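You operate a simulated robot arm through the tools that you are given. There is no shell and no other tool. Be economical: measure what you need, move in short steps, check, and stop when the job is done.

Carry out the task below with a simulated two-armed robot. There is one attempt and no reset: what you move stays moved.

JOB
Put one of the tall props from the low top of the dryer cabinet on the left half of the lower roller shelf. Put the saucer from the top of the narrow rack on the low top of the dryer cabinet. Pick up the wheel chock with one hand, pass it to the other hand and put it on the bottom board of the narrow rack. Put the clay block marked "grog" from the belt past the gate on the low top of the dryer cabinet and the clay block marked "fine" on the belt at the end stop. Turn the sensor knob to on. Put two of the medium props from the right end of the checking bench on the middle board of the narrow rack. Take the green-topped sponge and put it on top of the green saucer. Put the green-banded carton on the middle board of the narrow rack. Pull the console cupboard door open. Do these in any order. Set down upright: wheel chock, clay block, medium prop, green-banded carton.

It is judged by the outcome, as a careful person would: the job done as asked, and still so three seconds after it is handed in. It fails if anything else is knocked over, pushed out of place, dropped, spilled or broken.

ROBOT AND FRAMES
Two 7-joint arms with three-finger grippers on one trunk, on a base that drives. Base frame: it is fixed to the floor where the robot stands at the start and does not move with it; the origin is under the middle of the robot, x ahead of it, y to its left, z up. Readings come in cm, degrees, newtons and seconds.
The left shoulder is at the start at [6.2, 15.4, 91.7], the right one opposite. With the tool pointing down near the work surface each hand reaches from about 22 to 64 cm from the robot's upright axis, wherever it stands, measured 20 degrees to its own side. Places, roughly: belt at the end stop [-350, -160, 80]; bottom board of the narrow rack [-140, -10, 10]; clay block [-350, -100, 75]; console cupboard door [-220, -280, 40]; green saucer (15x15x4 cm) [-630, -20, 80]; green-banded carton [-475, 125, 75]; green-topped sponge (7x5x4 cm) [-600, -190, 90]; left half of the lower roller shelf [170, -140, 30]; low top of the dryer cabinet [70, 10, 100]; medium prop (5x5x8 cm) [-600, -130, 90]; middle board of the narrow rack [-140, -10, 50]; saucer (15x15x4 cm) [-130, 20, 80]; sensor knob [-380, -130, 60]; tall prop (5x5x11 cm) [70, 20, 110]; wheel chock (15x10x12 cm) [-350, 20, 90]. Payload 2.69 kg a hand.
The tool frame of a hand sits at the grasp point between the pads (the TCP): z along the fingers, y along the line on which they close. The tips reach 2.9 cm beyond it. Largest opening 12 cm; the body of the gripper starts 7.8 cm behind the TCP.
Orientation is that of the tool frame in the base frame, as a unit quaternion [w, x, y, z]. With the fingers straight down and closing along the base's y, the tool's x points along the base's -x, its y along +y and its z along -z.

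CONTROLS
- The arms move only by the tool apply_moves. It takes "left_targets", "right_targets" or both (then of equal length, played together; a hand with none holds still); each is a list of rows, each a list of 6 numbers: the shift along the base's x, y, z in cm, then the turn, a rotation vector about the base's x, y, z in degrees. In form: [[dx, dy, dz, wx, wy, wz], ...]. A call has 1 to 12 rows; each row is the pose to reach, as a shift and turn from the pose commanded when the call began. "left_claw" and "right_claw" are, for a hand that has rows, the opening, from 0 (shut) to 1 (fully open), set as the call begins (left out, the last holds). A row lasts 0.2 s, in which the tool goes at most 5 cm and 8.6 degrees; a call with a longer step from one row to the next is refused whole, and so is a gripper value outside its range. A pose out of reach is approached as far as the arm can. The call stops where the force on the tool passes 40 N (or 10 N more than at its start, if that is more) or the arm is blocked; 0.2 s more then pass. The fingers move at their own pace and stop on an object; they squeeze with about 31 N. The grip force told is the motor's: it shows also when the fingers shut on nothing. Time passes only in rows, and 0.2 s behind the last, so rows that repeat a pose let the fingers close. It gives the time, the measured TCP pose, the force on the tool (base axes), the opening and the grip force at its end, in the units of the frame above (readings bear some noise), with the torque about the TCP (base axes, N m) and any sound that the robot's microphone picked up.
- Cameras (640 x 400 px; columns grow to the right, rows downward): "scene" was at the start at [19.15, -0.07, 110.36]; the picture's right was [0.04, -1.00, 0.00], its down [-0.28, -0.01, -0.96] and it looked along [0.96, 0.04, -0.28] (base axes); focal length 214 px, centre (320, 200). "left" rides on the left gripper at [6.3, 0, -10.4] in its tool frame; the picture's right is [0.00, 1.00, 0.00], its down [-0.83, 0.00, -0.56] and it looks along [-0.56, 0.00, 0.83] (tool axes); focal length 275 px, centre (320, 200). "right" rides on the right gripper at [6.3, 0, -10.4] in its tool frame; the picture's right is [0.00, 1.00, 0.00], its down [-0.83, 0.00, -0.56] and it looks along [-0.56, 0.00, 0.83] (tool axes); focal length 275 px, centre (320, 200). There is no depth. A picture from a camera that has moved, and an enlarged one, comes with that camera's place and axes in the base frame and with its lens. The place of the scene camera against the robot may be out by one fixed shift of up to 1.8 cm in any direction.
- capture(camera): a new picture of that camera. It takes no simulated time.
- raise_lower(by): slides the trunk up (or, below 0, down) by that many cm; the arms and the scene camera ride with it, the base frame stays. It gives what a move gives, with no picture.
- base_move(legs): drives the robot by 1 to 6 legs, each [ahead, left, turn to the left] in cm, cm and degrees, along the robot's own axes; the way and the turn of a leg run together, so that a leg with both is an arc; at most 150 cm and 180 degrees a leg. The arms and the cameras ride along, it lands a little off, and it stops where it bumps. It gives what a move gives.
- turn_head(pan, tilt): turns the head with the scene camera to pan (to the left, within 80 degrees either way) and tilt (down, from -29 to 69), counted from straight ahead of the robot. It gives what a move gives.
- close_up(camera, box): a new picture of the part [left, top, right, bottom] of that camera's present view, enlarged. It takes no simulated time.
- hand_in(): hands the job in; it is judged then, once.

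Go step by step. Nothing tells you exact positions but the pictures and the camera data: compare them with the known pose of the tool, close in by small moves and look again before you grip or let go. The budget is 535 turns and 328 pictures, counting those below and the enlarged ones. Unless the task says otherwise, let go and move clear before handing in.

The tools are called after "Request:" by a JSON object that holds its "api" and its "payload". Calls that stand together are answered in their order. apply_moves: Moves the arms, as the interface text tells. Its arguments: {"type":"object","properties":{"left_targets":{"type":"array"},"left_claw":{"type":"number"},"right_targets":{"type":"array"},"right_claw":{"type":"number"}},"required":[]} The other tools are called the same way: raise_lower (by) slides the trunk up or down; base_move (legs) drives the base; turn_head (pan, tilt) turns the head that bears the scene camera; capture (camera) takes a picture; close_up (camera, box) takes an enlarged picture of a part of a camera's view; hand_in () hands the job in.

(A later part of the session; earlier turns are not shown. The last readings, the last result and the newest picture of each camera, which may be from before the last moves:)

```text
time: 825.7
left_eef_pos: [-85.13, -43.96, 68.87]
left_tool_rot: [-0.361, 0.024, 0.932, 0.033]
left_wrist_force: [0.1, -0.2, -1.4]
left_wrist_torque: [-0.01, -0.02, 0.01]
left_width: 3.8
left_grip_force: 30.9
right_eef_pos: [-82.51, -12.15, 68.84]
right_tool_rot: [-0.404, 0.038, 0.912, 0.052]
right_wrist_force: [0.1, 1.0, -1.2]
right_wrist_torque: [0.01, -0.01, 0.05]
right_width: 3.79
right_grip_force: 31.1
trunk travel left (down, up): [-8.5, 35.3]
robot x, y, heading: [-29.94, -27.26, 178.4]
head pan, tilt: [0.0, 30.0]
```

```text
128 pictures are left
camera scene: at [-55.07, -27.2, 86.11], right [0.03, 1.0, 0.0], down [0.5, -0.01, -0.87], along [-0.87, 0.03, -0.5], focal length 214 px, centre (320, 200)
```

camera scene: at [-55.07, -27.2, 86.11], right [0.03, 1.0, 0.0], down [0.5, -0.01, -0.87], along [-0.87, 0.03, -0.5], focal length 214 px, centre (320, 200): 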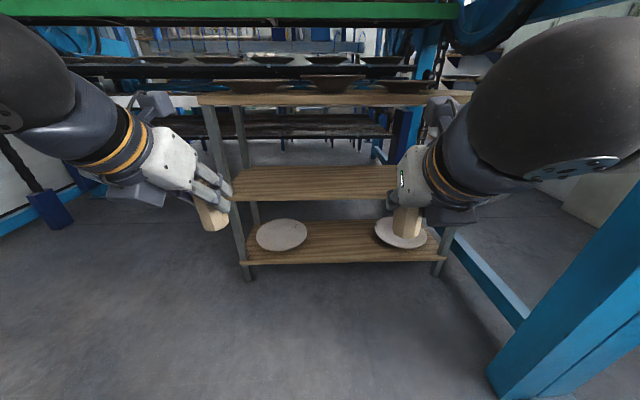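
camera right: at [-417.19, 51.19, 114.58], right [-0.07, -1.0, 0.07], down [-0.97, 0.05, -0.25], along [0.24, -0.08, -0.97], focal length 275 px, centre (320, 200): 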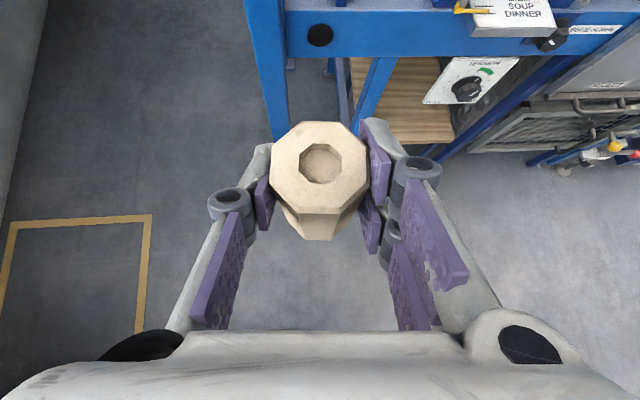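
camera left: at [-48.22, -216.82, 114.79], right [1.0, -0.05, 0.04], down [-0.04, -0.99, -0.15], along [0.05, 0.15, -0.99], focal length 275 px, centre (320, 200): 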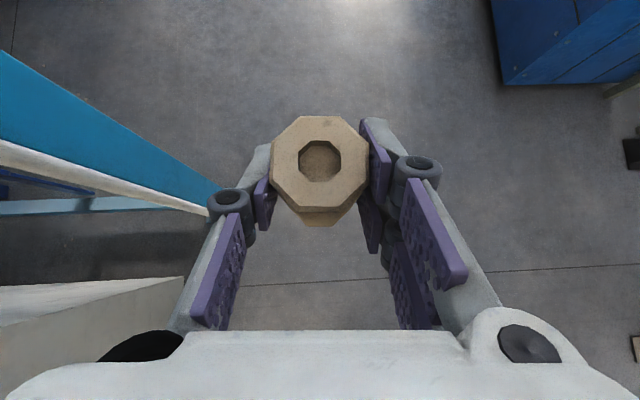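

Request:
{"api": "close_up", "payload": {"camera": "scene", "box": [150, 120, 470, 270]}}

Request:
{"api": "capture", "payload": {"camera": "left"}}

```text
2.00 times, centred on (310, 195) of scene
camera zoom: at [-55.07, -27.2, 86.11], right [0.03, 1.0, 0.0], down [0.5, -0.01, -0.87], along [-0.87, 0.03, -0.5], focal length 429 px, centre (340, 210)
```

zoom: 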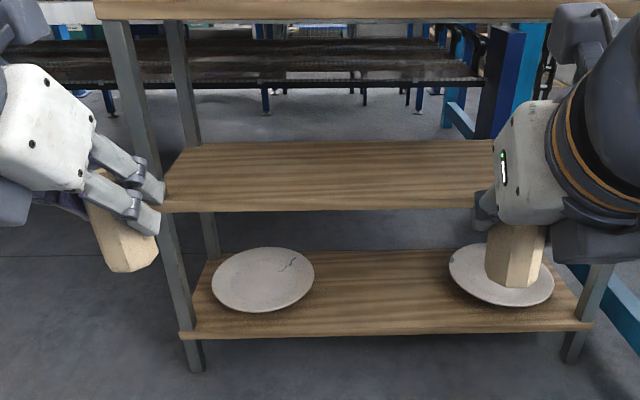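

```text
126 pictures are left
camera left: at [-82.8, -44.52, 80.79], right [0.07, 1.0, 0.04], down [0.99, -0.06, -0.15], along [-0.15, 0.05, -0.99], focal length 275 px, centre (320, 200)
```

left: 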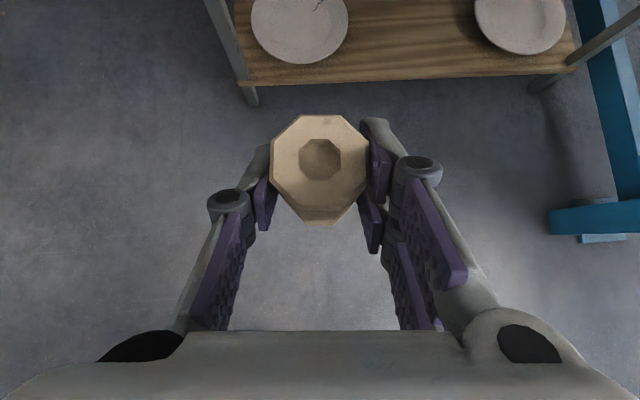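

The props hang upright. I lower further so hands and cameras pass under the rack's top board, then drive in.

Request:
{"api": "raise_lower", "payload": {"by": -8}}

Request:
{"api": "apply_moves", "payload": {"left_targets": [[0, 0, -1.5, 0, 0, 0], [0, 0, -3, 0, 0, 0]], "right_targets": [[0, 0, -1.5, 0, 0, 0], [0, 0, -3, 0, 0, 0]]}}

Request:
{"api": "base_move", "payload": {"legs": [[36, 0, 1.6]]}}

Request:
{"api": "capture", "payload": {"camera": "scene"}}

Request:
{"api": "capture", "payload": {"camera": "left"}}

```text
time: 826.9
left_eef_pos: [-84.98, -43.93, 60.88]
left_tool_rot: [-0.361, 0.025, 0.932, 0.034]
left_wrist_force: [0.3, 0.5, -1.7]
left_wrist_torque: [0.02, 0.01, -0.03]
left_width: 3.84
left_grip_force: 31.3
right_eef_pos: [-82.47, -12.29, 60.85]
right_tool_rot: [-0.405, 0.039, 0.912, 0.053]
right_wrist_force: [-0.8, 0.1, -1.2]
right_wrist_torque: [-0.03, 0.0, 0.02]
right_width: 3.8
right_grip_force: 30.8
trunk travel left (down, up): [-0.5, 43.3]
robot x, y, heading: [-30.26, -27.94, 178.2]
head pan, tilt: [0.0, 30.0]
```

```text
time: 827.5
left_eef_pos: [-85.2, -43.87, 57.69]
left_tool_rot: [-0.361, 0.024, 0.932, 0.034]
left_wrist_force: [-0.3, 0.5, -1.7]
left_wrist_torque: [-0.01, -0.02, 0.0]
left_width: 3.81
left_grip_force: 30.8
right_eef_pos: [-82.38, -12.5, 57.83]
right_tool_rot: [-0.404, 0.039, 0.913, 0.052]
right_wrist_force: [0.3, 0.3, -1.4]
right_wrist_torque: [0.0, -0.01, -0.01]
right_width: 3.82
right_grip_force: 31.1
trunk travel left (down, up): [-0.5, 43.3]
robot x, y, heading: [-29.79, -27.56, 178.3]
head pan, tilt: [0.0, 30.0]
```

```text
time: 829.8
left_eef_pos: [-120.78, -45.08, 57.74]
left_tool_rot: [-0.362, 0.009, 0.932, 0.027]
left_wrist_force: [-0.5, -0.2, -2.1]
left_wrist_torque: [-0.02, -0.02, 0.0]
left_width: 3.81
left_grip_force: 31.2
right_eef_pos: [-118.87, -13.61, 57.8]
right_tool_rot: [-0.405, 0.024, 0.913, 0.046]
right_wrist_force: [-0.8, -0.5, -1.3]
right_wrist_torque: [0.0, 0.03, -0.02]
right_width: 3.82
right_grip_force: 30.5
trunk travel left (down, up): [-0.5, 43.3]
robot x, y, heading: [-65.99, -27.07, -179.8]
head pan, tilt: [0.0, 30.0]
```

```text
125 pictures are left
camera scene: at [-93.36, -27.46, 78.64], right [0.0, 1.0, 0.0], down [0.5, 0.0, -0.87], along [-0.87, 0.0, -0.5], focal length 214 px, centre (320, 200)
```

scene: 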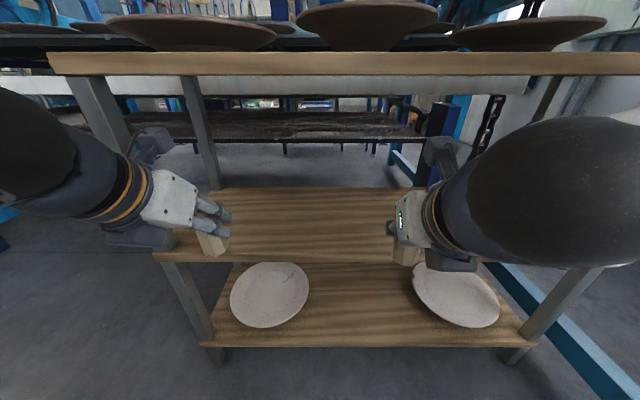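

```text
124 pictures are left
camera left: at [-118.37, -45.61, 69.65], right [0.04, 1.0, 0.04], down [0.99, -0.03, -0.15], along [-0.15, 0.05, -0.99], focal length 275 px, centre (320, 200)
```

left: 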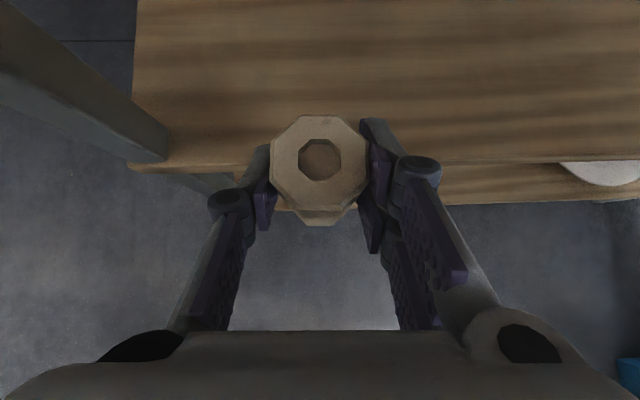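

Clearances look fine. I move in the last 11 cm and lower the props onto the middle board.

Request:
{"api": "base_move", "payload": {"legs": [[11, 0, 0]]}}

Request:
{"api": "apply_moves", "payload": {"left_targets": [[0, 0, -1, 0, 0, 0], [0, 0, -2, 0, 0, 0], [0, 0, -2.6, 0, 0, 0]], "right_targets": [[0, 0, -1, 0, 0, 0], [0, 0, -2, 0, 0, 0], [0, 0, -2.6, 0, 0, 0]]}}

Request:
{"api": "capture", "payload": {"camera": "scene"}}

```text
time: 831.0
left_eef_pos: [-131.89, -45.25, 57.7]
left_tool_rot: [-0.361, 0.01, 0.932, 0.028]
left_wrist_force: [-0.1, 0.0, -1.7]
left_wrist_torque: [0.0, -0.02, -0.01]
left_width: 3.82
left_grip_force: 30.7
right_eef_pos: [-130.06, -13.69, 57.89]
right_tool_rot: [-0.404, 0.024, 0.913, 0.045]
right_wrist_force: [1.0, 0.5, -2.2]
right_wrist_torque: [0.01, -0.03, 0.01]
right_width: 3.81
right_grip_force: 30.7
trunk travel left (down, up): [-0.5, 43.3]
robot x, y, heading: [-77.63, -26.56, -179.9]
head pan, tilt: [0.0, 30.0]
```

```text
time: 831.8
left_eef_pos: [-131.7, -45.22, 55.12]
left_tool_rot: [-0.361, 0.009, 0.932, 0.028]
left_wrist_force: [0.1, 1.2, -1.8]
left_wrist_torque: [-0.01, -0.04, 0.03]
left_width: 3.83
left_grip_force: 30.9
right_eef_pos: [-129.95, -13.56, 55.21]
right_tool_rot: [-0.406, 0.025, 0.913, 0.046]
right_wrist_force: [-0.1, 0.1, -2.3]
right_wrist_torque: [-0.03, 0.03, 0.02]
right_width: 3.83
right_grip_force: 30.8
trunk travel left (down, up): [-0.5, 43.3]
robot x, y, heading: [-77.52, -27.1, -179.9]
head pan, tilt: [0.0, 30.0]
```

```text
123 pictures are left
camera scene: at [-104.46, -27.48, 78.64], right [0.0, 1.0, 0.0], down [0.5, 0.0, -0.87], along [-0.87, 0.0, -0.5], focal length 214 px, centre (320, 200)
```

scene: 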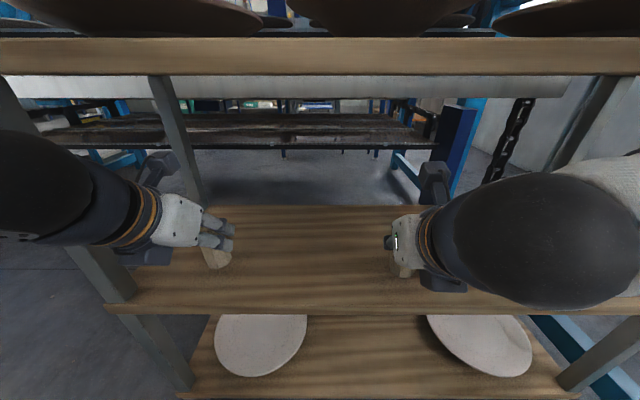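

Request:
{"api": "apply_moves", "payload": {"left_targets": [[0, 0, -0.4, 0, 0, 0], [0, 0, -0.8, 0, 0, 0], [0, 0, -1.2, 0, 0, 0]], "right_targets": [[0, 0, -0.4, 0, 0, 0], [0, 0, -0.8, 0, 0, 0], [0, 0, -1.2, 0, 0, 0]]}}

```text
time: 832.6
left_eef_pos: [-131.78, -45.01, 53.86]
left_tool_rot: [-0.361, 0.009, 0.932, 0.028]
left_wrist_force: [-0.6, 0.2, -1.8]
left_wrist_torque: [0.03, -0.05, 0.02]
left_width: 3.82
left_grip_force: 31.0
right_eef_pos: [-129.91, -13.66, 53.91]
right_tool_rot: [-0.405, 0.025, 0.913, 0.046]
right_wrist_force: [-0.4, 0.0, -2.4]
right_wrist_torque: [0.01, 0.0, 0.04]
right_width: 3.81
right_grip_force: 30.9
trunk travel left (down, up): [-0.5, 43.3]
robot x, y, heading: [-77.82, -26.83, -180.0]
head pan, tilt: [0.0, 30.0]
```

Request:
{"api": "apply_moves", "payload": {"left_targets": [[0, 0, -0.4, 0, 0, 0], [0, 0, -0.8, 0, 0, 0], [0, 0, -1.2, 0, 0, 0], [0, 0, -1.6, 0, 0, 0], [0, 0, -2, 0, 0, 0]], "right_targets": [[0, 0, -0.4, 0, 0, 0], [0, 0, -0.8, 0, 0, 0], [0, 0, -1.2, 0, 0, 0], [0, 0, -1.6, 0, 0, 0], [0, 0, -2, 0, 0, 0]]}}

```text
time: 833.8
left_eef_pos: [-131.94, -45.01, 52.29]
left_tool_rot: [-0.364, 0.01, 0.931, 0.028]
left_wrist_force: [-1.9, 2.4, 21.7]
left_wrist_torque: [-0.29, 0.42, -0.06]
left_width: 3.84
left_grip_force: 31.3
right_eef_pos: [-129.79, -13.6, 52.15]
right_tool_rot: [-0.407, 0.024, 0.912, 0.045]
right_wrist_force: [-0.3, 5.6, 22.3]
right_wrist_torque: [-0.07, 0.35, -0.08]
right_width: 3.81
right_grip_force: 30.9
trunk travel left (down, up): [-0.5, 43.3]
robot x, y, heading: [-76.95, -26.85, -180.0]
head pan, tilt: [0.0, 30.0]
```

Both props are in contact with the board. I ease off and release both.

Request:
{"api": "apply_moves", "payload": {"left_targets": [[0, 0, 0.25, 0, 0, 0], [0, 0, 0.25, 0, 0, 0]], "right_targets": [[0, 0, 0.25, 0, 0, 0], [0, 0, 0.25, 0, 0, 0]]}}

Request:
{"api": "apply_moves", "payload": {"left_targets": [[0, 0, 0, 0, 0, 0], [0, 0, 0, 0, 0, 0], [0, 0, 0, 0, 0, 0]], "right_targets": [[0, 0, 0, 0, 0, 0], [0, 0, 0, 0, 0, 0], [0, 0, 0, 0, 0, 0]], "left_claw": 0.7, "right_claw": 0.7}}

Request:
{"api": "capture", "payload": {"camera": "left"}}

Request:
{"api": "capture", "payload": {"camera": "right"}}

```text
time: 834.4
left_eef_pos: [-131.77, -45.04, 52.2]
left_tool_rot: [-0.362, 0.009, 0.932, 0.026]
left_wrist_force: [-3.9, 3.6, 14.2]
left_wrist_torque: [-0.04, 0.47, -0.13]
left_width: 3.83
left_grip_force: 30.5
right_eef_pos: [-129.9, -13.71, 52.42]
right_tool_rot: [-0.406, 0.024, 0.913, 0.045]
right_wrist_force: [-5.2, 1.5, 9.9]
right_wrist_torque: [-0.06, 0.36, -0.11]
right_width: 3.83
right_grip_force: 31.4
trunk travel left (down, up): [-0.5, 43.3]
robot x, y, heading: [-77.14, -27.21, -179.9]
head pan, tilt: [0.0, 30.0]
```

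```text
time: 835.2
left_eef_pos: [-131.8, -45.13, 52.2]
left_tool_rot: [-0.361, 0.009, 0.932, 0.027]
left_wrist_force: [-0.4, 0.0, -0.1]
left_wrist_torque: [0.0, -0.01, 0.0]
left_width: 8.41
left_grip_force: 0.0
right_eef_pos: [-129.87, -13.64, 52.32]
right_tool_rot: [-0.405, 0.024, 0.913, 0.045]
right_wrist_force: [1.1, -0.2, 0.3]
right_wrist_torque: [0.0, 0.01, 0.01]
right_width: 8.41
right_grip_force: 0.2
trunk travel left (down, up): [-0.5, 43.3]
robot x, y, heading: [-77.4, -26.67, -179.6]
head pan, tilt: [0.0, 30.0]
```

```text
122 pictures are left
camera left: at [-129.5, -45.64, 64.1], right [0.04, 1.0, 0.04], down [0.99, -0.03, -0.15], along [-0.15, 0.05, -0.99], focal length 275 px, centre (320, 200)
```

left: 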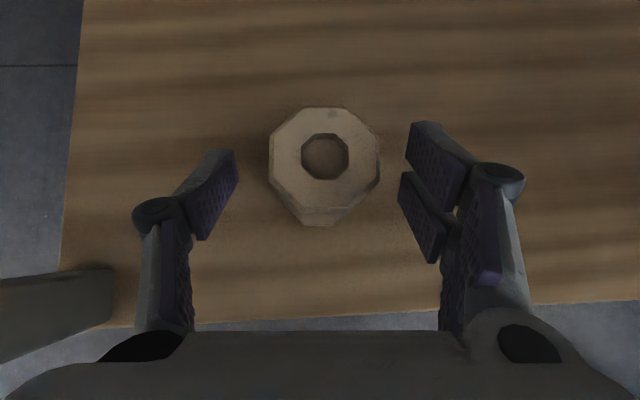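

```text
121 pictures are left
camera right: at [-126.53, -14.65, 63.92], right [0.08, 0.99, 0.07], down [0.97, -0.06, -0.24], along [-0.24, 0.08, -0.97], focal length 275 px, centre (320, 200)
```

right: 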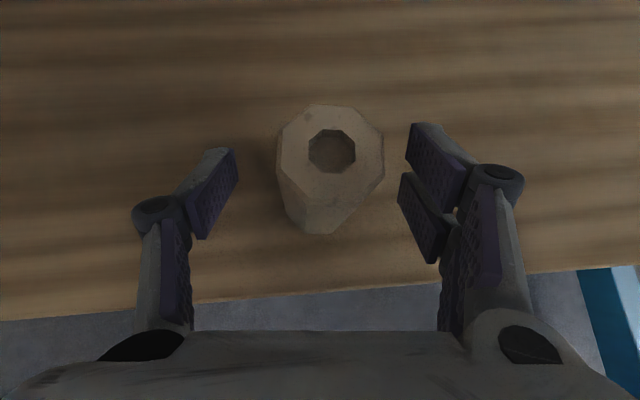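

Both stand upright. I back straight out.

Request:
{"api": "base_move", "payload": {"legs": [[-42, 0, 0]]}}

Request:
{"api": "capture", "payload": {"camera": "scene"}}

```text
time: 837.8
left_eef_pos: [-89.9, -44.88, 52.18]
left_tool_rot: [-0.361, 0.013, 0.932, 0.03]
left_wrist_force: [-0.1, -0.3, -0.1]
left_wrist_torque: [0.03, 0.0, 0.04]
left_width: 8.38
left_grip_force: 0.1
right_eef_pos: [-87.79, -13.22, 52.21]
right_tool_rot: [-0.404, 0.027, 0.913, 0.047]
right_wrist_force: [0.4, 0.3, -0.8]
right_wrist_torque: [0.0, -0.01, 0.0]
right_width: 8.38
right_grip_force: 0.2
trunk travel left (down, up): [-0.5, 43.3]
robot x, y, heading: [-35.49, -27.04, 179.7]
head pan, tilt: [0.0, 30.0]
```

```text
120 pictures are left
camera scene: at [-62.43, -27.38, 78.64], right [0.01, 1.0, 0.0], down [0.5, 0.0, -0.87], along [-0.87, 0.0, -0.5], focal length 214 px, centre (320, 200)
```

scene: 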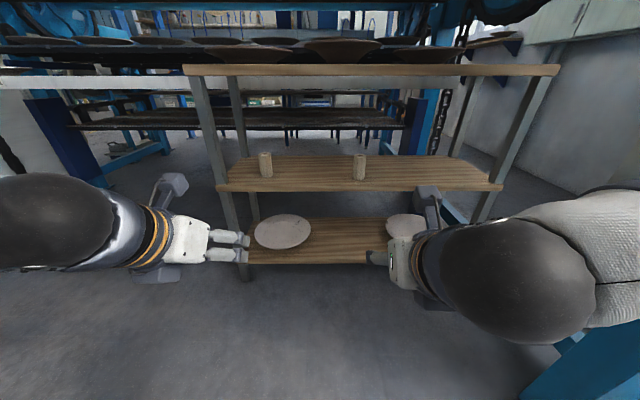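

Both medium props stand on the middle board. Last: the chock and the carton, in one trip. I raise the trunk and drive west again.

Request:
{"api": "raise_lower", "payload": {"by": 36}}

Request:
{"api": "base_move", "payload": {"legs": [[0, -1, 90.3], [0, 5, 0]]}}

```text
time: 841.3
left_eef_pos: [-90.01, -44.89, 88.08]
left_tool_rot: [-0.36, 0.012, 0.932, 0.028]
left_wrist_force: [-0.1, 0.2, -0.3]
left_wrist_torque: [-0.02, 0.01, 0.03]
left_width: 8.41
left_grip_force: 0.1
right_eef_pos: [-87.73, -13.31, 88.4]
right_tool_rot: [-0.405, 0.027, 0.913, 0.047]
right_wrist_force: [-0.1, -0.6, 0.0]
right_wrist_torque: [0.01, -0.01, 0.01]
right_width: 8.42
right_grip_force: 0.0
trunk travel left (down, up): [-36.5, 7.3]
robot x, y, heading: [-35.54, -26.76, 179.5]
head pan, tilt: [0.0, 30.0]
```

```text
time: 846.2
left_eef_pos: [-11.68, -80.62, 88.15]
left_tool_rot: [0.272, 0.659, -0.659, 0.239]
left_wrist_force: [0.3, 0.5, 0.2]
left_wrist_torque: [-0.04, 0.03, -0.04]
left_width: 8.41
left_grip_force: 0.1
right_eef_pos: [-43.19, -79.22, 88.16]
right_tool_rot: [-0.317, -0.635, 0.656, -0.257]
right_wrist_force: [0.0, 0.3, -0.2]
right_wrist_torque: [0.0, 0.02, -0.02]
right_width: 8.39
right_grip_force: 0.2
trunk travel left (down, up): [-36.5, 7.3]
robot x, y, heading: [-31.29, -26.65, -89.0]
head pan, tilt: [0.0, 30.0]
```

Request:
{"api": "base_move", "payload": {"legs": [[150, 0, -1], [100, 0, 0]]}}

Request:
{"api": "base_move", "payload": {"legs": [[135, 0, 0], [0, 0, -90]]}}

```text
time: 858.0
left_eef_pos: [-13.19, -322.44, 88.11]
left_tool_rot: [-0.277, -0.646, 0.672, -0.233]
left_wrist_force: [-0.7, -0.6, 0.0]
left_wrist_torque: [-0.02, 0.03, -0.02]
left_width: 8.4
left_grip_force: 0.0
right_eef_pos: [-44.67, -319.87, 88.28]
right_tool_rot: [-0.322, -0.621, 0.669, -0.251]
right_wrist_force: [0.4, 0.5, 0.7]
right_wrist_torque: [-0.01, -0.04, 0.02]
right_width: 8.38
right_grip_force: 0.0
trunk travel left (down, up): [-36.5, 7.3]
robot x, y, heading: [-29.93, -267.52, -91.2]
head pan, tilt: [0.0, 30.0]
```

```text
time: 868.4
left_eef_pos: [-84.8, -418.18, 88.12]
left_tool_rot: [-0.362, -0.004, 0.932, 0.022]
left_wrist_force: [-0.5, 0.0, -0.5]
left_wrist_torque: [0.03, 0.04, 0.01]
left_width: 8.4
left_grip_force: 0.0
right_eef_pos: [-83.87, -386.63, 88.25]
right_tool_rot: [-0.406, 0.011, 0.913, 0.04]
right_wrist_force: [-0.3, -0.3, 0.2]
right_wrist_torque: [0.0, 0.01, -0.01]
right_width: 8.38
right_grip_force: 0.1
trunk travel left (down, up): [-36.5, 7.3]
robot x, y, heading: [-30.81, -398.41, -178.3]
head pan, tilt: [0.0, 30.0]
```

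Request:
{"api": "base_move", "payload": {"legs": [[150, 0, 0], [150, 0, 0], [140, 0, 0], [0, 0, -91], [150, 0, 0]]}}

Request:
{"api": "base_move", "payload": {"legs": [[0, 0, 0.1], [150, 0, 0], [100, 0, 0]]}}

Request:
{"api": "turn_head", "payload": {"pan": -50, "tilt": 20}}

Request:
{"api": "capture", "payload": {"camera": "scene"}}

```text
time: 900.0
left_eef_pos: [-508.53, -229.89, 88.19]
left_tool_rot: [-0.255, 0.619, 0.697, 0.257]
left_wrist_force: [-0.2, 0.2, 0.0]
left_wrist_torque: [-0.03, 0.03, 0.0]
left_width: 8.4
left_grip_force: 0.1
right_eef_pos: [-477.13, -227.49, 88.32]
right_tool_rot: [-0.275, 0.618, 0.673, 0.301]
right_wrist_force: [0.2, 0.3, -0.7]
right_wrist_torque: [0.0, -0.01, 0.02]
right_width: 8.38
right_grip_force: 0.0
trunk travel left (down, up): [-36.5, 7.3]
robot x, y, heading: [-482.77, -281.29, 98.0]
head pan, tilt: [0.0, 30.0]
```

```text
time: 912.6
left_eef_pos: [-547.35, 17.47, 88.25]
left_tool_rot: [-0.258, 0.611, 0.704, 0.254]
left_wrist_force: [1.2, -0.2, -1.0]
left_wrist_torque: [-0.01, -0.03, 0.0]
left_width: 8.39
left_grip_force: 0.2
right_eef_pos: [-515.9, 20.51, 88.2]
right_tool_rot: [-0.279, 0.61, 0.68, 0.298]
right_wrist_force: [-0.2, -0.1, 0.5]
right_wrist_torque: [0.03, -0.01, 0.02]
right_width: 8.39
right_grip_force: 0.2
trunk travel left (down, up): [-36.5, 7.3]
robot x, y, heading: [-520.57, -33.63, 99.2]
head pan, tilt: [0.0, 30.0]
```

```text
time: 913.8
left_eef_pos: [-547.31, 17.37, 88.11]
left_tool_rot: [-0.258, 0.61, 0.705, 0.254]
left_wrist_force: [0.0, 0.7, -1.2]
left_wrist_torque: [-0.02, -0.01, -0.01]
left_width: 8.4
left_grip_force: 0.0
right_eef_pos: [-515.84, 20.53, 88.23]
right_tool_rot: [-0.279, 0.61, 0.679, 0.298]
right_wrist_force: [-0.3, 0.3, -0.3]
right_wrist_torque: [0.0, 0.02, -0.02]
right_width: 8.42
right_grip_force: 0.1
trunk travel left (down, up): [-36.5, 7.3]
robot x, y, heading: [-520.37, -33.74, 99.4]
head pan, tilt: [-50.0, 20.0]
```

```text
119 pictures are left
camera scene: at [-515.4, -20.04, 117.99], right [0.76, -0.65, 0.0], down [-0.22, -0.26, -0.94], along [0.61, 0.71, -0.34], focal length 214 px, centre (320, 200)
```

scene: 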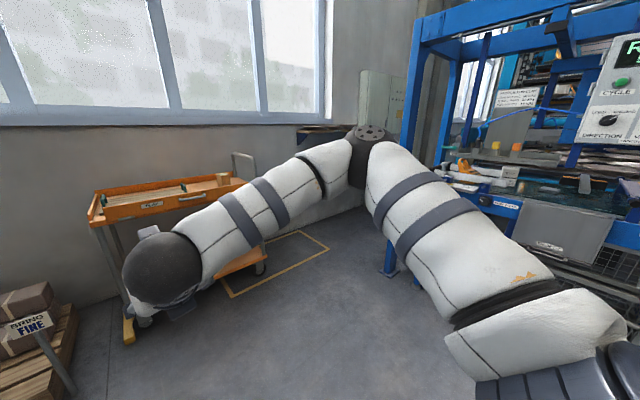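

Request:
{"api": "base_move", "payload": {"legs": [[0, 0, -99.4], [30, 45, 0]]}}

Request:
{"api": "turn_head", "payload": {"pan": 0, "tilt": 15}}

Request:
{"api": "capture", "payload": {"camera": "scene"}}

Request:
{"api": "close_up", "payload": {"camera": "scene", "box": [220, 120, 440, 250]}}

```text
time: 921.9
left_eef_pos: [-433.81, 26.71, 88.19]
left_tool_rot: [0.032, 0.932, -0.022, 0.36]
left_wrist_force: [-1.3, 0.1, 0.5]
left_wrist_torque: [0.03, -0.03, 0.02]
left_width: 8.39
left_grip_force: 0.1
right_eef_pos: [-436.71, -4.7, 88.31]
right_tool_rot: [0.051, 0.912, -0.037, 0.405]
right_wrist_force: [1.2, 0.4, 0.4]
right_wrist_torque: [0.0, 0.01, 0.0]
right_width: 8.42
right_grip_force: 0.2
trunk travel left (down, up): [-36.5, 7.3]
robot x, y, heading: [-489.05, 10.27, -1.7]
head pan, tilt: [-50.0, 20.0]
```

```text
time: 923.1
left_eef_pos: [-433.86, 26.79, 88.27]
left_tool_rot: [0.032, 0.932, -0.022, 0.361]
left_wrist_force: [0.6, -0.2, 0.5]
left_wrist_torque: [-0.02, -0.03, -0.02]
left_width: 8.41
left_grip_force: 0.0
right_eef_pos: [-436.64, -4.86, 88.31]
right_tool_rot: [0.052, 0.913, -0.038, 0.404]
right_wrist_force: [0.4, 0.3, -0.1]
right_wrist_torque: [-0.02, -0.01, -0.04]
right_width: 8.41
right_grip_force: 0.0
trunk travel left (down, up): [-36.5, 7.3]
robot x, y, heading: [-488.8, 9.99, -1.5]
head pan, tilt: [0.0, 15.0]
```

```text
118 pictures are left
camera scene: at [-472.44, 9.12, 118.81], right [-0.03, -1.0, 0.0], down [-0.26, 0.01, -0.97], along [0.97, -0.03, -0.26], focal length 214 px, centre (320, 200)
```

scene: 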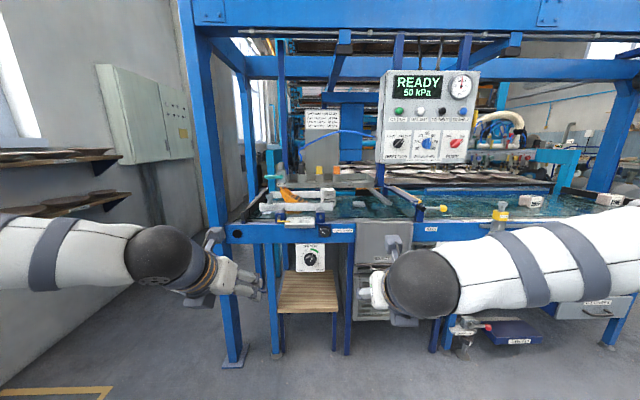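

```text
2.91 times, centred on (330, 185) of scene
camera zoom: at [-472.44, 9.12, 118.81], right [-0.03, -1.0, 0.0], down [-0.26, 0.01, -0.97], along [0.97, -0.03, -0.26], focal length 624 px, centre (291, 244)
```

zoom: 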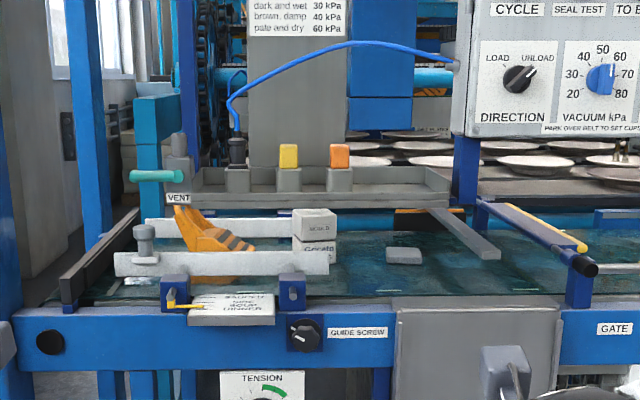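

The orange wheel chock sits on the belt's north end between guide bars. I raise the hands and move closer with the left hand lined up.

Request:
{"api": "raise_lower", "payload": {"by": 7}}

Request:
{"api": "apply_moves", "payload": {"left_targets": [[0, 0, 4, 0, 0, 0], [0, 0, 8, 0, 0, 0], [0, 0, 12, 0, 0, 0], [0, 0, 15, 0, 0, 0]], "right_targets": [[-2, 0, 4, 0, 0, 0], [-4, 0, 8, 0, 5, 0], [-7, 0, 12, 0, 10, 0], [-10, 0, 15, 0, 15, 0]], "left_claw": 1}}

Request:
{"api": "base_move", "payload": {"legs": [[54, -4, 1.5]]}}

Request:
{"api": "capture", "payload": {"camera": "left"}}

Request:
{"api": "capture", "payload": {"camera": "scene"}}

```text
time: 924.2
left_eef_pos: [-433.87, 26.7, 95.07]
left_tool_rot: [0.032, 0.932, -0.022, 0.36]
left_wrist_force: [0.7, -0.4, -1.3]
left_wrist_torque: [0.04, 0.0, -0.01]
left_width: 8.4
left_grip_force: 0.1
right_eef_pos: [-436.73, -4.79, 95.19]
right_tool_rot: [0.051, 0.913, -0.036, 0.403]
right_wrist_force: [0.3, -0.7, -0.8]
right_wrist_torque: [-0.01, 0.01, -0.03]
right_width: 8.41
right_grip_force: 0.0
trunk travel left (down, up): [-43.5, 0.3]
robot x, y, heading: [-489.06, 9.71, -1.3]
head pan, tilt: [0.0, 15.0]
```

```text
time: 925.2
left_eef_pos: [-433.78, 26.67, 110.47]
left_tool_rot: [0.032, 0.932, -0.023, 0.361]
left_wrist_force: [-0.9, -0.5, 0.6]
left_wrist_torque: [0.0, 0.0, 0.0]
left_width: 12.03
left_grip_force: 0.0
right_eef_pos: [-446.75, -5.18, 110.59]
right_tool_rot: [0.056, 0.957, -0.029, 0.283]
right_wrist_force: [-0.2, -0.2, -1.0]
right_wrist_torque: [-0.02, -0.04, -0.02]
right_width: 8.42
right_grip_force: 0.1
trunk travel left (down, up): [-43.5, 0.3]
robot x, y, heading: [-489.16, 9.96, -1.4]
head pan, tilt: [0.0, 15.0]
```

```text
time: 928.3
left_eef_pos: [-380.63, 23.27, 110.29]
left_tool_rot: [0.028, 0.932, -0.011, 0.361]
left_wrist_force: [0.3, 1.1, -0.2]
left_wrist_torque: [0.02, 0.0, 0.02]
left_width: 11.99
left_grip_force: 0.1
right_eef_pos: [-392.79, -8.81, 110.37]
right_tool_rot: [0.052, 0.958, -0.018, 0.282]
right_wrist_force: [0.2, 0.5, 0.1]
right_wrist_torque: [0.0, 0.02, -0.01]
right_width: 8.39
right_grip_force: 0.0
trunk travel left (down, up): [-43.5, 0.3]
robot x, y, heading: [-435.21, 5.54, -0.1]
head pan, tilt: [0.0, 15.0]
```

```text
116 pictures are left
camera left: at [-383.08, 24.02, 122.28], right [-0.04, -1.0, 0.04], down [-0.99, 0.04, -0.15], along [0.15, -0.05, -0.99], focal length 275 px, centre (320, 200)
```

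left: 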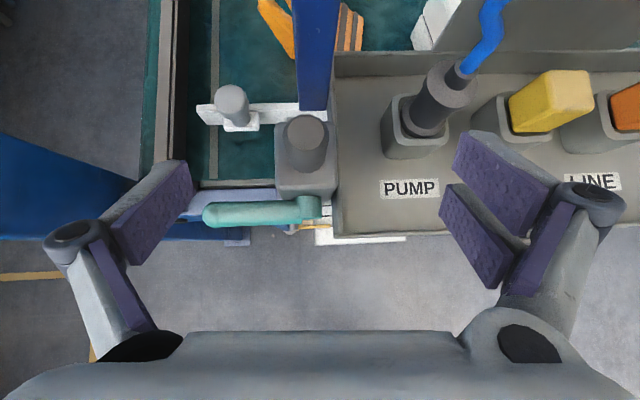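

```text
115 pictures are left
camera scene: at [-425.4, 4.84, 126.86], right [0.0, -1.0, 0.0], down [-0.26, 0.0, -0.97], along [0.97, 0.0, -0.26], focal length 214 px, centre (320, 200)
```

scene: 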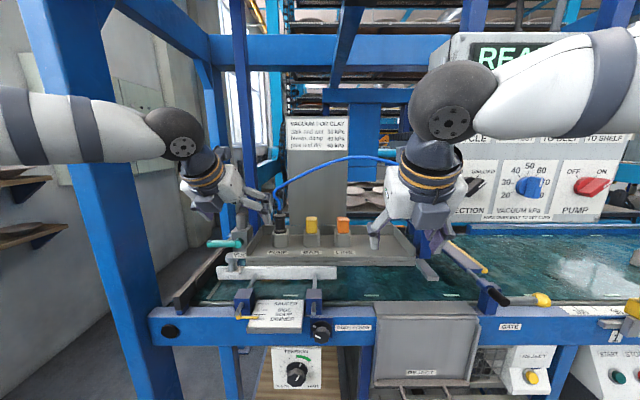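

A grey tool tray and a valve post stand in front of the chock. I back off and view it from further left to plan the grasp.

Request:
{"api": "base_move", "payload": {"legs": [[-30, 0, 0], [0, 48, 0]]}}

Request:
{"api": "turn_head", "payload": {"pan": -20, "tilt": 20}}

Request:
{"api": "capture", "payload": {"camera": "scene"}}

```text
time: 934.0
left_eef_pos: [-411.26, 70.48, 110.41]
left_tool_rot: [0.026, 0.932, -0.007, 0.361]
left_wrist_force: [0.0, 0.8, 0.8]
left_wrist_torque: [-0.05, 0.04, 0.03]
left_width: 12.01
left_grip_force: 0.0
right_eef_pos: [-422.98, 38.26, 110.48]
right_tool_rot: [0.05, 0.958, -0.014, 0.282]
right_wrist_force: [0.0, -0.7, -0.6]
right_wrist_torque: [0.0, 0.0, 0.01]
right_width: 8.41
right_grip_force: 0.1
trunk travel left (down, up): [-43.5, 0.3]
robot x, y, heading: [-465.5, 52.0, 0.2]
head pan, tilt: [0.0, 15.0]
```

```text
time: 934.9
left_eef_pos: [-411.11, 70.6, 110.42]
left_tool_rot: [0.027, 0.932, -0.007, 0.361]
left_wrist_force: [0.4, 0.3, -0.2]
left_wrist_torque: [0.0, 0.01, 0.03]
left_width: 12.0
left_grip_force: 0.1
right_eef_pos: [-422.85, 38.11, 110.51]
right_tool_rot: [0.051, 0.958, -0.014, 0.283]
right_wrist_force: [-0.8, -0.5, -0.8]
right_wrist_torque: [0.05, 0.02, 0.0]
right_width: 8.42
right_grip_force: 0.2
trunk travel left (down, up): [-43.5, 0.3]
robot x, y, heading: [-465.98, 51.99, 0.5]
head pan, tilt: [-20.0, 20.0]
```

```text
114 pictures are left
camera scene: at [-456.22, 48.43, 126.04], right [-0.33, -0.94, 0.0], down [-0.32, 0.11, -0.94], along [0.89, -0.31, -0.34], focal length 214 px, centre (320, 200)
```

scene: 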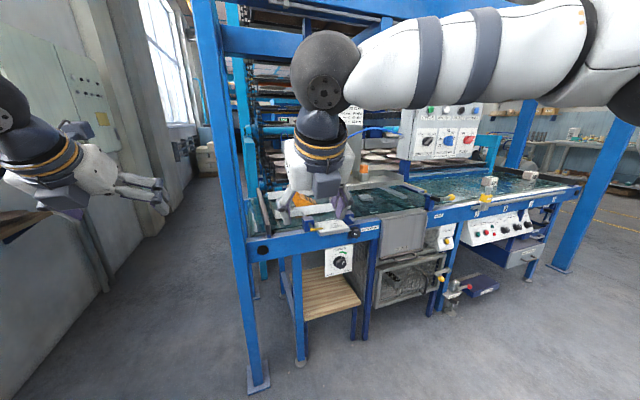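

Request:
{"api": "apply_moves", "payload": {"right_targets": [[0, -4.5, 0, 0, 0, 0], [0, -9, 0, 0, 0, 0], [0, -13, 0, 0, 0, 0], [0, -17, 0, 0, 0, 0]]}}

Request:
{"api": "close_up", "payload": {"camera": "scene", "box": [220, 140, 420, 260]}}

```text
time: 935.9
left_eef_pos: [-411.2, 70.43, 110.39]
left_tool_rot: [0.026, 0.932, -0.007, 0.362]
left_wrist_force: [0.0, 0.4, 0.5]
left_wrist_torque: [0.0, -0.02, -0.01]
left_width: 12.01
left_grip_force: 0.0
right_eef_pos: [-423.23, 21.13, 110.37]
right_tool_rot: [0.05, 0.958, -0.013, 0.282]
right_wrist_force: [-0.3, -0.7, 0.0]
right_wrist_torque: [0.03, -0.02, 0.0]
right_width: 8.38
right_grip_force: 0.1
trunk travel left (down, up): [-43.5, 0.3]
robot x, y, heading: [-465.69, 51.79, 0.2]
head pan, tilt: [-20.0, 20.0]
```

```text
3.20 times, centred on (320, 200) of scene
camera zoom: at [-456.25, 48.36, 126.04], right [-0.33, -0.94, 0.0], down [-0.32, 0.11, -0.94], along [0.89, -0.31, -0.34], focal length 686 px, centre (320, 200)
```

zoom: 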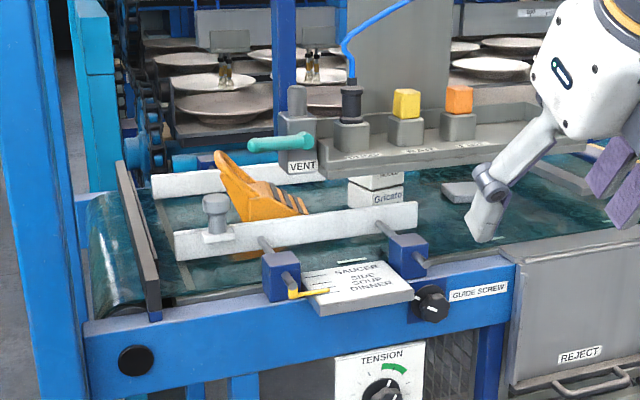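

Request:
{"api": "close_up", "payload": {"camera": "scene", "box": [265, 170, 345, 225]}}

```text
7.27 times, centred on (305, 198) of scene
camera zoom: at [-456.25, 48.36, 126.04], right [-0.33, -0.94, 0.0], down [-0.32, 0.11, -0.94], along [0.89, -0.31, -0.34], focal length 1560 px, centre (429, 218)
```

zoom: 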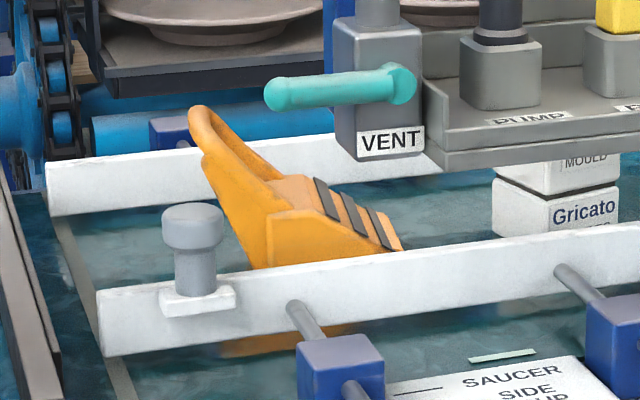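

Now I see the chock clearly: a wedge with a slanted loop handle rising at its left end, between two guide rails; a teal valve handle stands in front at z≈105. I'll grip the handle from above with the left hand. Moving in, hand high.

Request:
{"api": "apply_moves", "payload": {"left_targets": [[0, 0, 2, 0, 4, 0], [0, 0, 4, 0, 10, 0], [0, 0, 6, 0, 16, 0], [0, 0, 8, 0, 22, 0], [0, 0, 8, 0, 28, 0]], "right_targets": [[0, 4, 0, 0, 0, 0], [0, 8, 0, 0, 0, 0], [0, 12, 0, 0, 0, 0], [0, 15, 0, 0, 0, 0], [0, 15, 0, 0, 0, 0]]}}

Request:
{"api": "base_move", "payload": {"legs": [[0, -33, 0], [35, 0, 0]]}}

Request:
{"api": "capture", "payload": {"camera": "left"}}

Request:
{"api": "turn_head", "payload": {"pan": 0, "tilt": 25}}

Request:
{"api": "capture", "payload": {"camera": "scene"}}

```text
time: 937.1
left_eef_pos: [-413.31, 70.73, 116.95]
left_tool_rot: [0.028, 0.992, 0.0, 0.124]
left_wrist_force: [0.4, 0.3, 0.0]
left_wrist_torque: [0.02, -0.02, -0.05]
left_width: 12.0
left_grip_force: 0.0
left hand out of reach, approached as far as the arm can: row 4, 5
right_eef_pos: [-422.92, 36.39, 110.43]
right_tool_rot: [0.05, 0.958, -0.013, 0.283]
right_wrist_force: [0.8, -0.2, -0.1]
right_wrist_torque: [-0.02, 0.03, 0.02]
right_width: 8.4
right_grip_force: 0.0
trunk travel left (down, up): [-43.5, 0.3]
robot x, y, heading: [-465.83, 52.03, 0.2]
head pan, tilt: [-20.0, 20.0]
```

```text
time: 942.1
left_eef_pos: [-377.38, 39.13, 117.08]
left_tool_rot: [0.027, 0.992, 0.005, 0.125]
left_wrist_force: [-0.2, -0.2, -1.1]
left_wrist_torque: [0.01, 0.02, -0.03]
left_width: 11.99
left_grip_force: 0.2
right_eef_pos: [-386.83, 4.4, 110.3]
right_tool_rot: [0.05, 0.958, -0.01, 0.282]
right_wrist_force: [0.0, 0.4, -0.3]
right_wrist_torque: [0.01, 0.0, 0.03]
right_width: 8.42
right_grip_force: 0.1
trunk travel left (down, up): [-43.5, 0.3]
robot x, y, heading: [-430.31, 19.71, 0.9]
head pan, tilt: [-20.0, 20.0]
```

```text
111 pictures are left
camera left: at [-373.9, 39.74, 128.73], right [0.0, -1.0, 0.05], down [-0.94, 0.02, 0.33], along [-0.33, -0.05, -0.94], focal length 275 px, centre (320, 200)
```

left: 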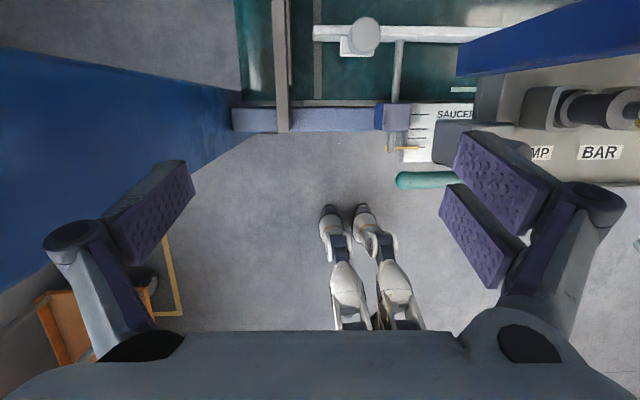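

```text
time: 942.9
left_eef_pos: [-377.49, 39.11, 117.16]
left_tool_rot: [0.026, 0.992, 0.004, 0.125]
left_wrist_force: [0.2, 0.1, -0.2]
left_wrist_torque: [0.01, 0.0, -0.04]
left_width: 12.01
left_grip_force: 0.0
right_eef_pos: [-386.87, 4.62, 110.34]
right_tool_rot: [0.049, 0.958, -0.01, 0.282]
right_wrist_force: [-1.0, -0.6, -0.2]
right_wrist_torque: [-0.02, 0.01, 0.0]
right_width: 8.41
right_grip_force: 0.2
trunk travel left (down, up): [-43.5, 0.3]
robot x, y, heading: [-429.67, 19.95, 1.0]
head pan, tilt: [0.0, 25.0]
```

```text
110 pictures are left
camera scene: at [-419.86, 19.62, 125.24], right [0.02, -1.0, 0.0], down [-0.42, -0.01, -0.91], along [0.91, 0.01, -0.42], focal length 214 px, centre (320, 200)
```

scene: 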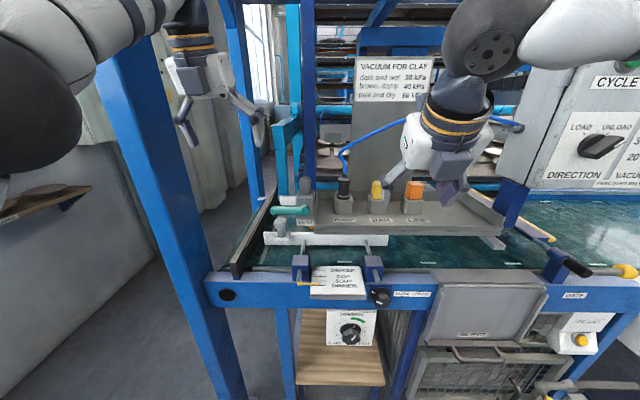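

The left forearm would cross the post from here. I shift the base 20 cm to the right and approach again, hand high above the tray.

Request:
{"api": "base_move", "payload": {"legs": [[0, -19, -1]]}}

Request:
{"api": "apply_moves", "payload": {"left_targets": [[0, 4, 0, 0, 0, 0], [0, 8, 0, 0, 0, 0], [4, 9, 0, 0, 0, 0], [8, 9, 0, 0, 0, 0]]}}

Request:
{"api": "capture", "payload": {"camera": "scene"}}

Request:
{"api": "capture", "payload": {"camera": "left"}}

```text
time: 944.9
left_eef_pos: [-377.01, 19.44, 117.16]
left_tool_rot: [0.027, 0.992, -0.005, 0.125]
left_wrist_force: [0.6, -0.8, 0.1]
left_wrist_torque: [0.02, 0.0, 0.01]
left_width: 12.04
left_grip_force: 0.1
right_eef_pos: [-387.01, -14.8, 110.31]
right_tool_rot: [0.053, 0.958, -0.02, 0.283]
right_wrist_force: [-0.1, 0.1, -0.7]
right_wrist_torque: [0.04, -0.01, 0.0]
right_width: 8.39
right_grip_force: 0.1
trunk travel left (down, up): [-43.5, 0.3]
robot x, y, heading: [-429.71, 1.24, -0.3]
head pan, tilt: [0.0, 25.0]
```

```text
time: 945.9
left_eef_pos: [-376.02, 27.33, 115.28]
left_tool_rot: [0.029, 0.992, -0.005, 0.125]
left_wrist_force: [0.0, -0.5, -0.4]
left_wrist_torque: [-0.02, 0.0, 0.0]
left_width: 12.01
left_grip_force: 0.0
left hand out of reach, approached as far as the arm can: row 3, 4
right_eef_pos: [-386.93, -14.76, 110.4]
right_tool_rot: [0.052, 0.958, -0.019, 0.282]
right_wrist_force: [0.3, -0.6, -1.6]
right_wrist_torque: [-0.03, -0.04, 0.0]
right_width: 8.38
right_grip_force: 0.0
trunk travel left (down, up): [-43.5, 0.3]
robot x, y, heading: [-429.67, 1.62, 0.0]
head pan, tilt: [0.0, 25.0]
```

```text
109 pictures are left
camera scene: at [-419.72, 0.92, 125.23], right [0.0, -1.0, 0.0], down [-0.42, 0.0, -0.91], along [0.91, 0.0, -0.42], focal length 214 px, centre (320, 200)
```

scene: 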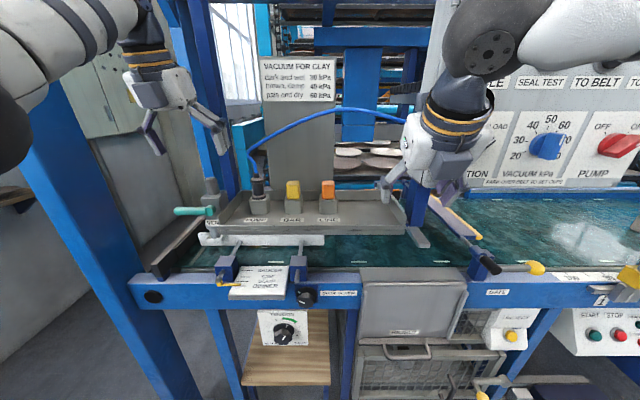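

```text
108 pictures are left
camera left: at [-372.53, 27.91, 126.87], right [-0.02, -1.0, 0.05], down [-0.94, 0.04, 0.33], along [-0.33, -0.04, -0.94], focal length 275 px, centre (320, 200)
```

left: 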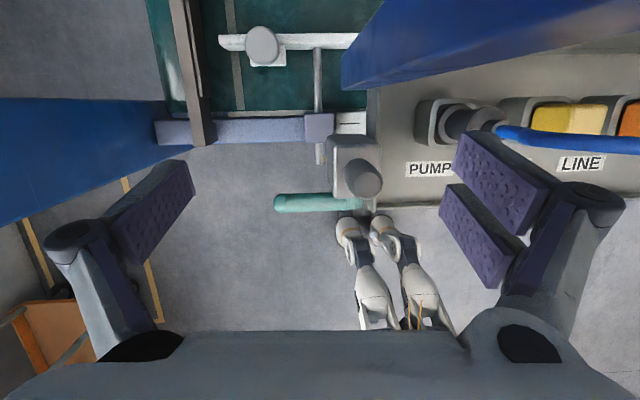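

A second blue post at (-369, 24) supports the tray, so the hand must pass between it and the big post at y≈50. I shift left a bit and enter this gap centrally.

Request:
{"api": "apply_moves", "payload": {"left_targets": [[-1, 1.5, 0.5, 0, 0, 0], [-1, 3, 1, 0, 0, 0], [-1, 3, 1.5, 0, 0, 0]]}}

Request:
{"api": "base_move", "payload": {"legs": [[0, 8, 0], [9, 0, 0]]}}

Request:
{"api": "turn_head", "payload": {"pan": 25, "tilt": 10}}

Request:
{"api": "capture", "payload": {"camera": "scene"}}

Request:
{"api": "capture", "payload": {"camera": "left"}}

```text
time: 946.7
left_eef_pos: [-377.24, 30.18, 116.81]
left_tool_rot: [0.028, 0.992, -0.005, 0.125]
left_wrist_force: [-0.4, -0.3, -0.5]
left_wrist_torque: [-0.05, 0.01, 0.01]
left_width: 11.99
left_grip_force: 0.0
left hand out of reach, approached as far as the arm can: row 3
right_eef_pos: [-387.0, -14.71, 110.35]
right_tool_rot: [0.053, 0.957, -0.019, 0.283]
right_wrist_force: [0.0, 0.6, -0.2]
right_wrist_torque: [-0.01, -0.02, 0.02]
right_width: 8.41
right_grip_force: 0.0
trunk travel left (down, up): [-43.5, 0.3]
robot x, y, heading: [-430.07, 1.64, 0.1]
head pan, tilt: [0.0, 25.0]
```

```text
time: 948.7
left_eef_pos: [-368.52, 38.39, 116.88]
left_tool_rot: [0.028, 0.992, -0.003, 0.125]
left_wrist_force: [-0.7, 0.4, -0.1]
left_wrist_torque: [-0.02, 0.05, 0.01]
left_width: 12.02
left_grip_force: 0.0
right_eef_pos: [-377.97, -6.66, 110.37]
right_tool_rot: [0.051, 0.958, -0.018, 0.283]
right_wrist_force: [1.2, 0.8, 0.3]
right_wrist_torque: [0.01, 0.05, 0.02]
right_width: 8.39
right_grip_force: 0.0
trunk travel left (down, up): [-43.5, 0.3]
robot x, y, heading: [-420.89, 9.36, -0.2]
head pan, tilt: [0.0, 25.0]
```

```text
time: 949.6
left_eef_pos: [-368.58, 38.29, 116.84]
left_tool_rot: [0.028, 0.992, -0.003, 0.126]
left_wrist_force: [0.1, 0.7, -0.2]
left_wrist_torque: [0.03, 0.03, -0.03]
left_width: 12.01
left_grip_force: 0.0
right_eef_pos: [-378.13, -6.58, 110.56]
right_tool_rot: [0.052, 0.958, -0.018, 0.283]
right_wrist_force: [0.8, 0.3, -0.8]
right_wrist_torque: [-0.02, 0.0, 0.0]
right_width: 8.39
right_grip_force: 0.0
trunk travel left (down, up): [-43.5, 0.3]
robot x, y, heading: [-420.89, 9.81, -0.0]
head pan, tilt: [25.0, 10.0]
```

```text
107 pictures are left
camera scene: at [-411.67, 12.93, 127.67], right [0.42, -0.91, 0.0], down [-0.16, -0.07, -0.98], along [0.89, 0.42, -0.17], focal length 214 px, centre (320, 200)
```

scene: 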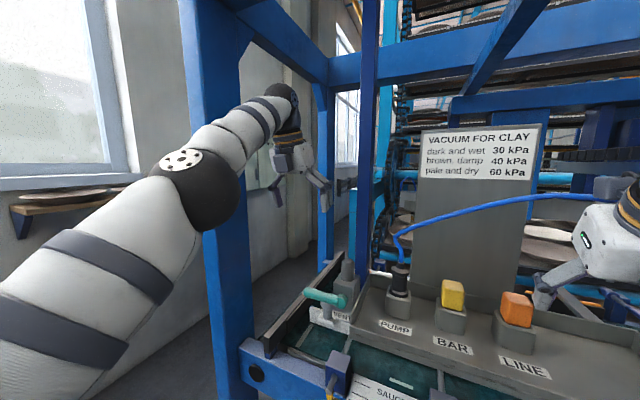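

```text
106 pictures are left
camera left: at [-365.03, 39.01, 128.39], right [-0.02, -1.0, 0.05], down [-0.94, 0.04, 0.33], along [-0.33, -0.04, -0.94], focal length 275 px, centre (320, 200)
```

left: 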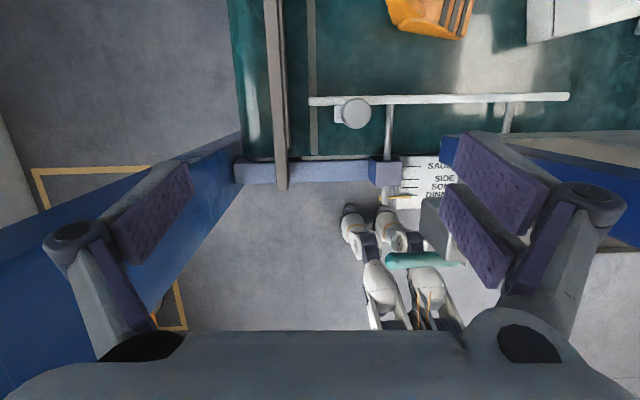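

The hand is centred in the gap. I advance it over the belt in small steps.

Request:
{"api": "apply_moves", "payload": {"left_targets": [[3, 0, 0, 0, 0, 0], [6, 0, 0, 0, 0, 0], [9, 0, 0, 0, 0, 0], [12, 0, 0, 0, 0, 0], [14, -1, 0, 0, 0, 0]]}}

Request:
{"api": "capture", "payload": {"camera": "left"}}

Request:
{"api": "capture", "payload": {"camera": "scene"}}

```text
time: 950.8
left_eef_pos: [-366.86, 38.03, 114.24]
left_tool_rot: [0.027, 0.992, -0.004, 0.125]
left_wrist_force: [0.1, -0.3, -0.1]
left_wrist_torque: [0.03, 0.01, 0.04]
left_width: 12.0
left_grip_force: 0.3
left hand out of reach, approached as far as the arm can: row 1, 2, 3, 4, 5
right_eef_pos: [-378.14, -6.53, 110.31]
right_tool_rot: [0.052, 0.958, -0.018, 0.282]
right_wrist_force: [0.0, -0.8, -0.1]
right_wrist_torque: [0.0, 0.03, 0.03]
right_width: 8.39
right_grip_force: 0.0
trunk travel left (down, up): [-43.5, 0.3]
robot x, y, heading: [-420.91, 9.53, -0.2]
head pan, tilt: [25.0, 10.0]
```

```text
105 pictures are left
camera left: at [-363.3, 38.55, 125.77], right [-0.02, -1.0, 0.05], down [-0.94, 0.03, 0.33], along [-0.33, -0.04, -0.94], focal length 275 px, centre (320, 200)
```

left: 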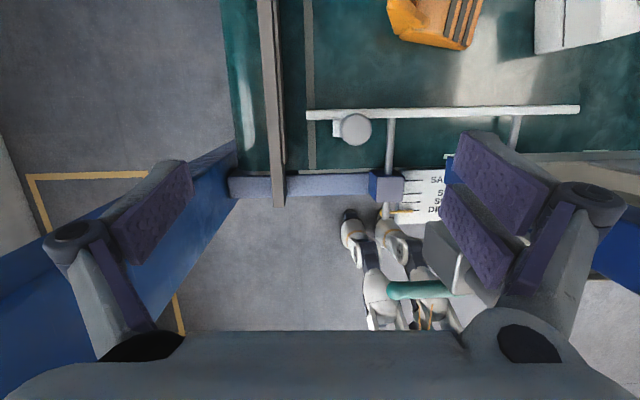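

```text
104 pictures are left
camera scene: at [-411.67, 12.94, 127.67], right [0.42, -0.91, 0.0], down [-0.16, -0.07, -0.98], along [0.89, 0.42, -0.17], focal length 214 px, centre (320, 200)
```

scene: 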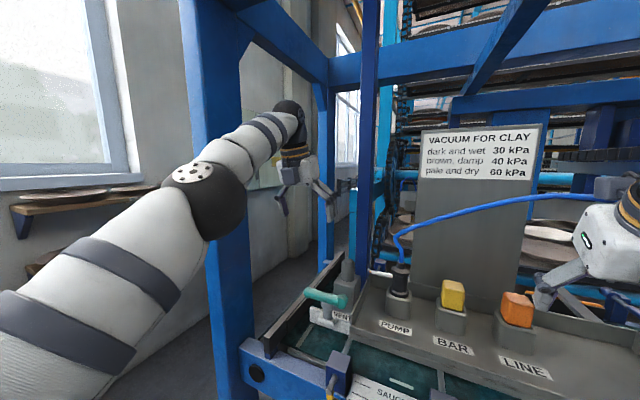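

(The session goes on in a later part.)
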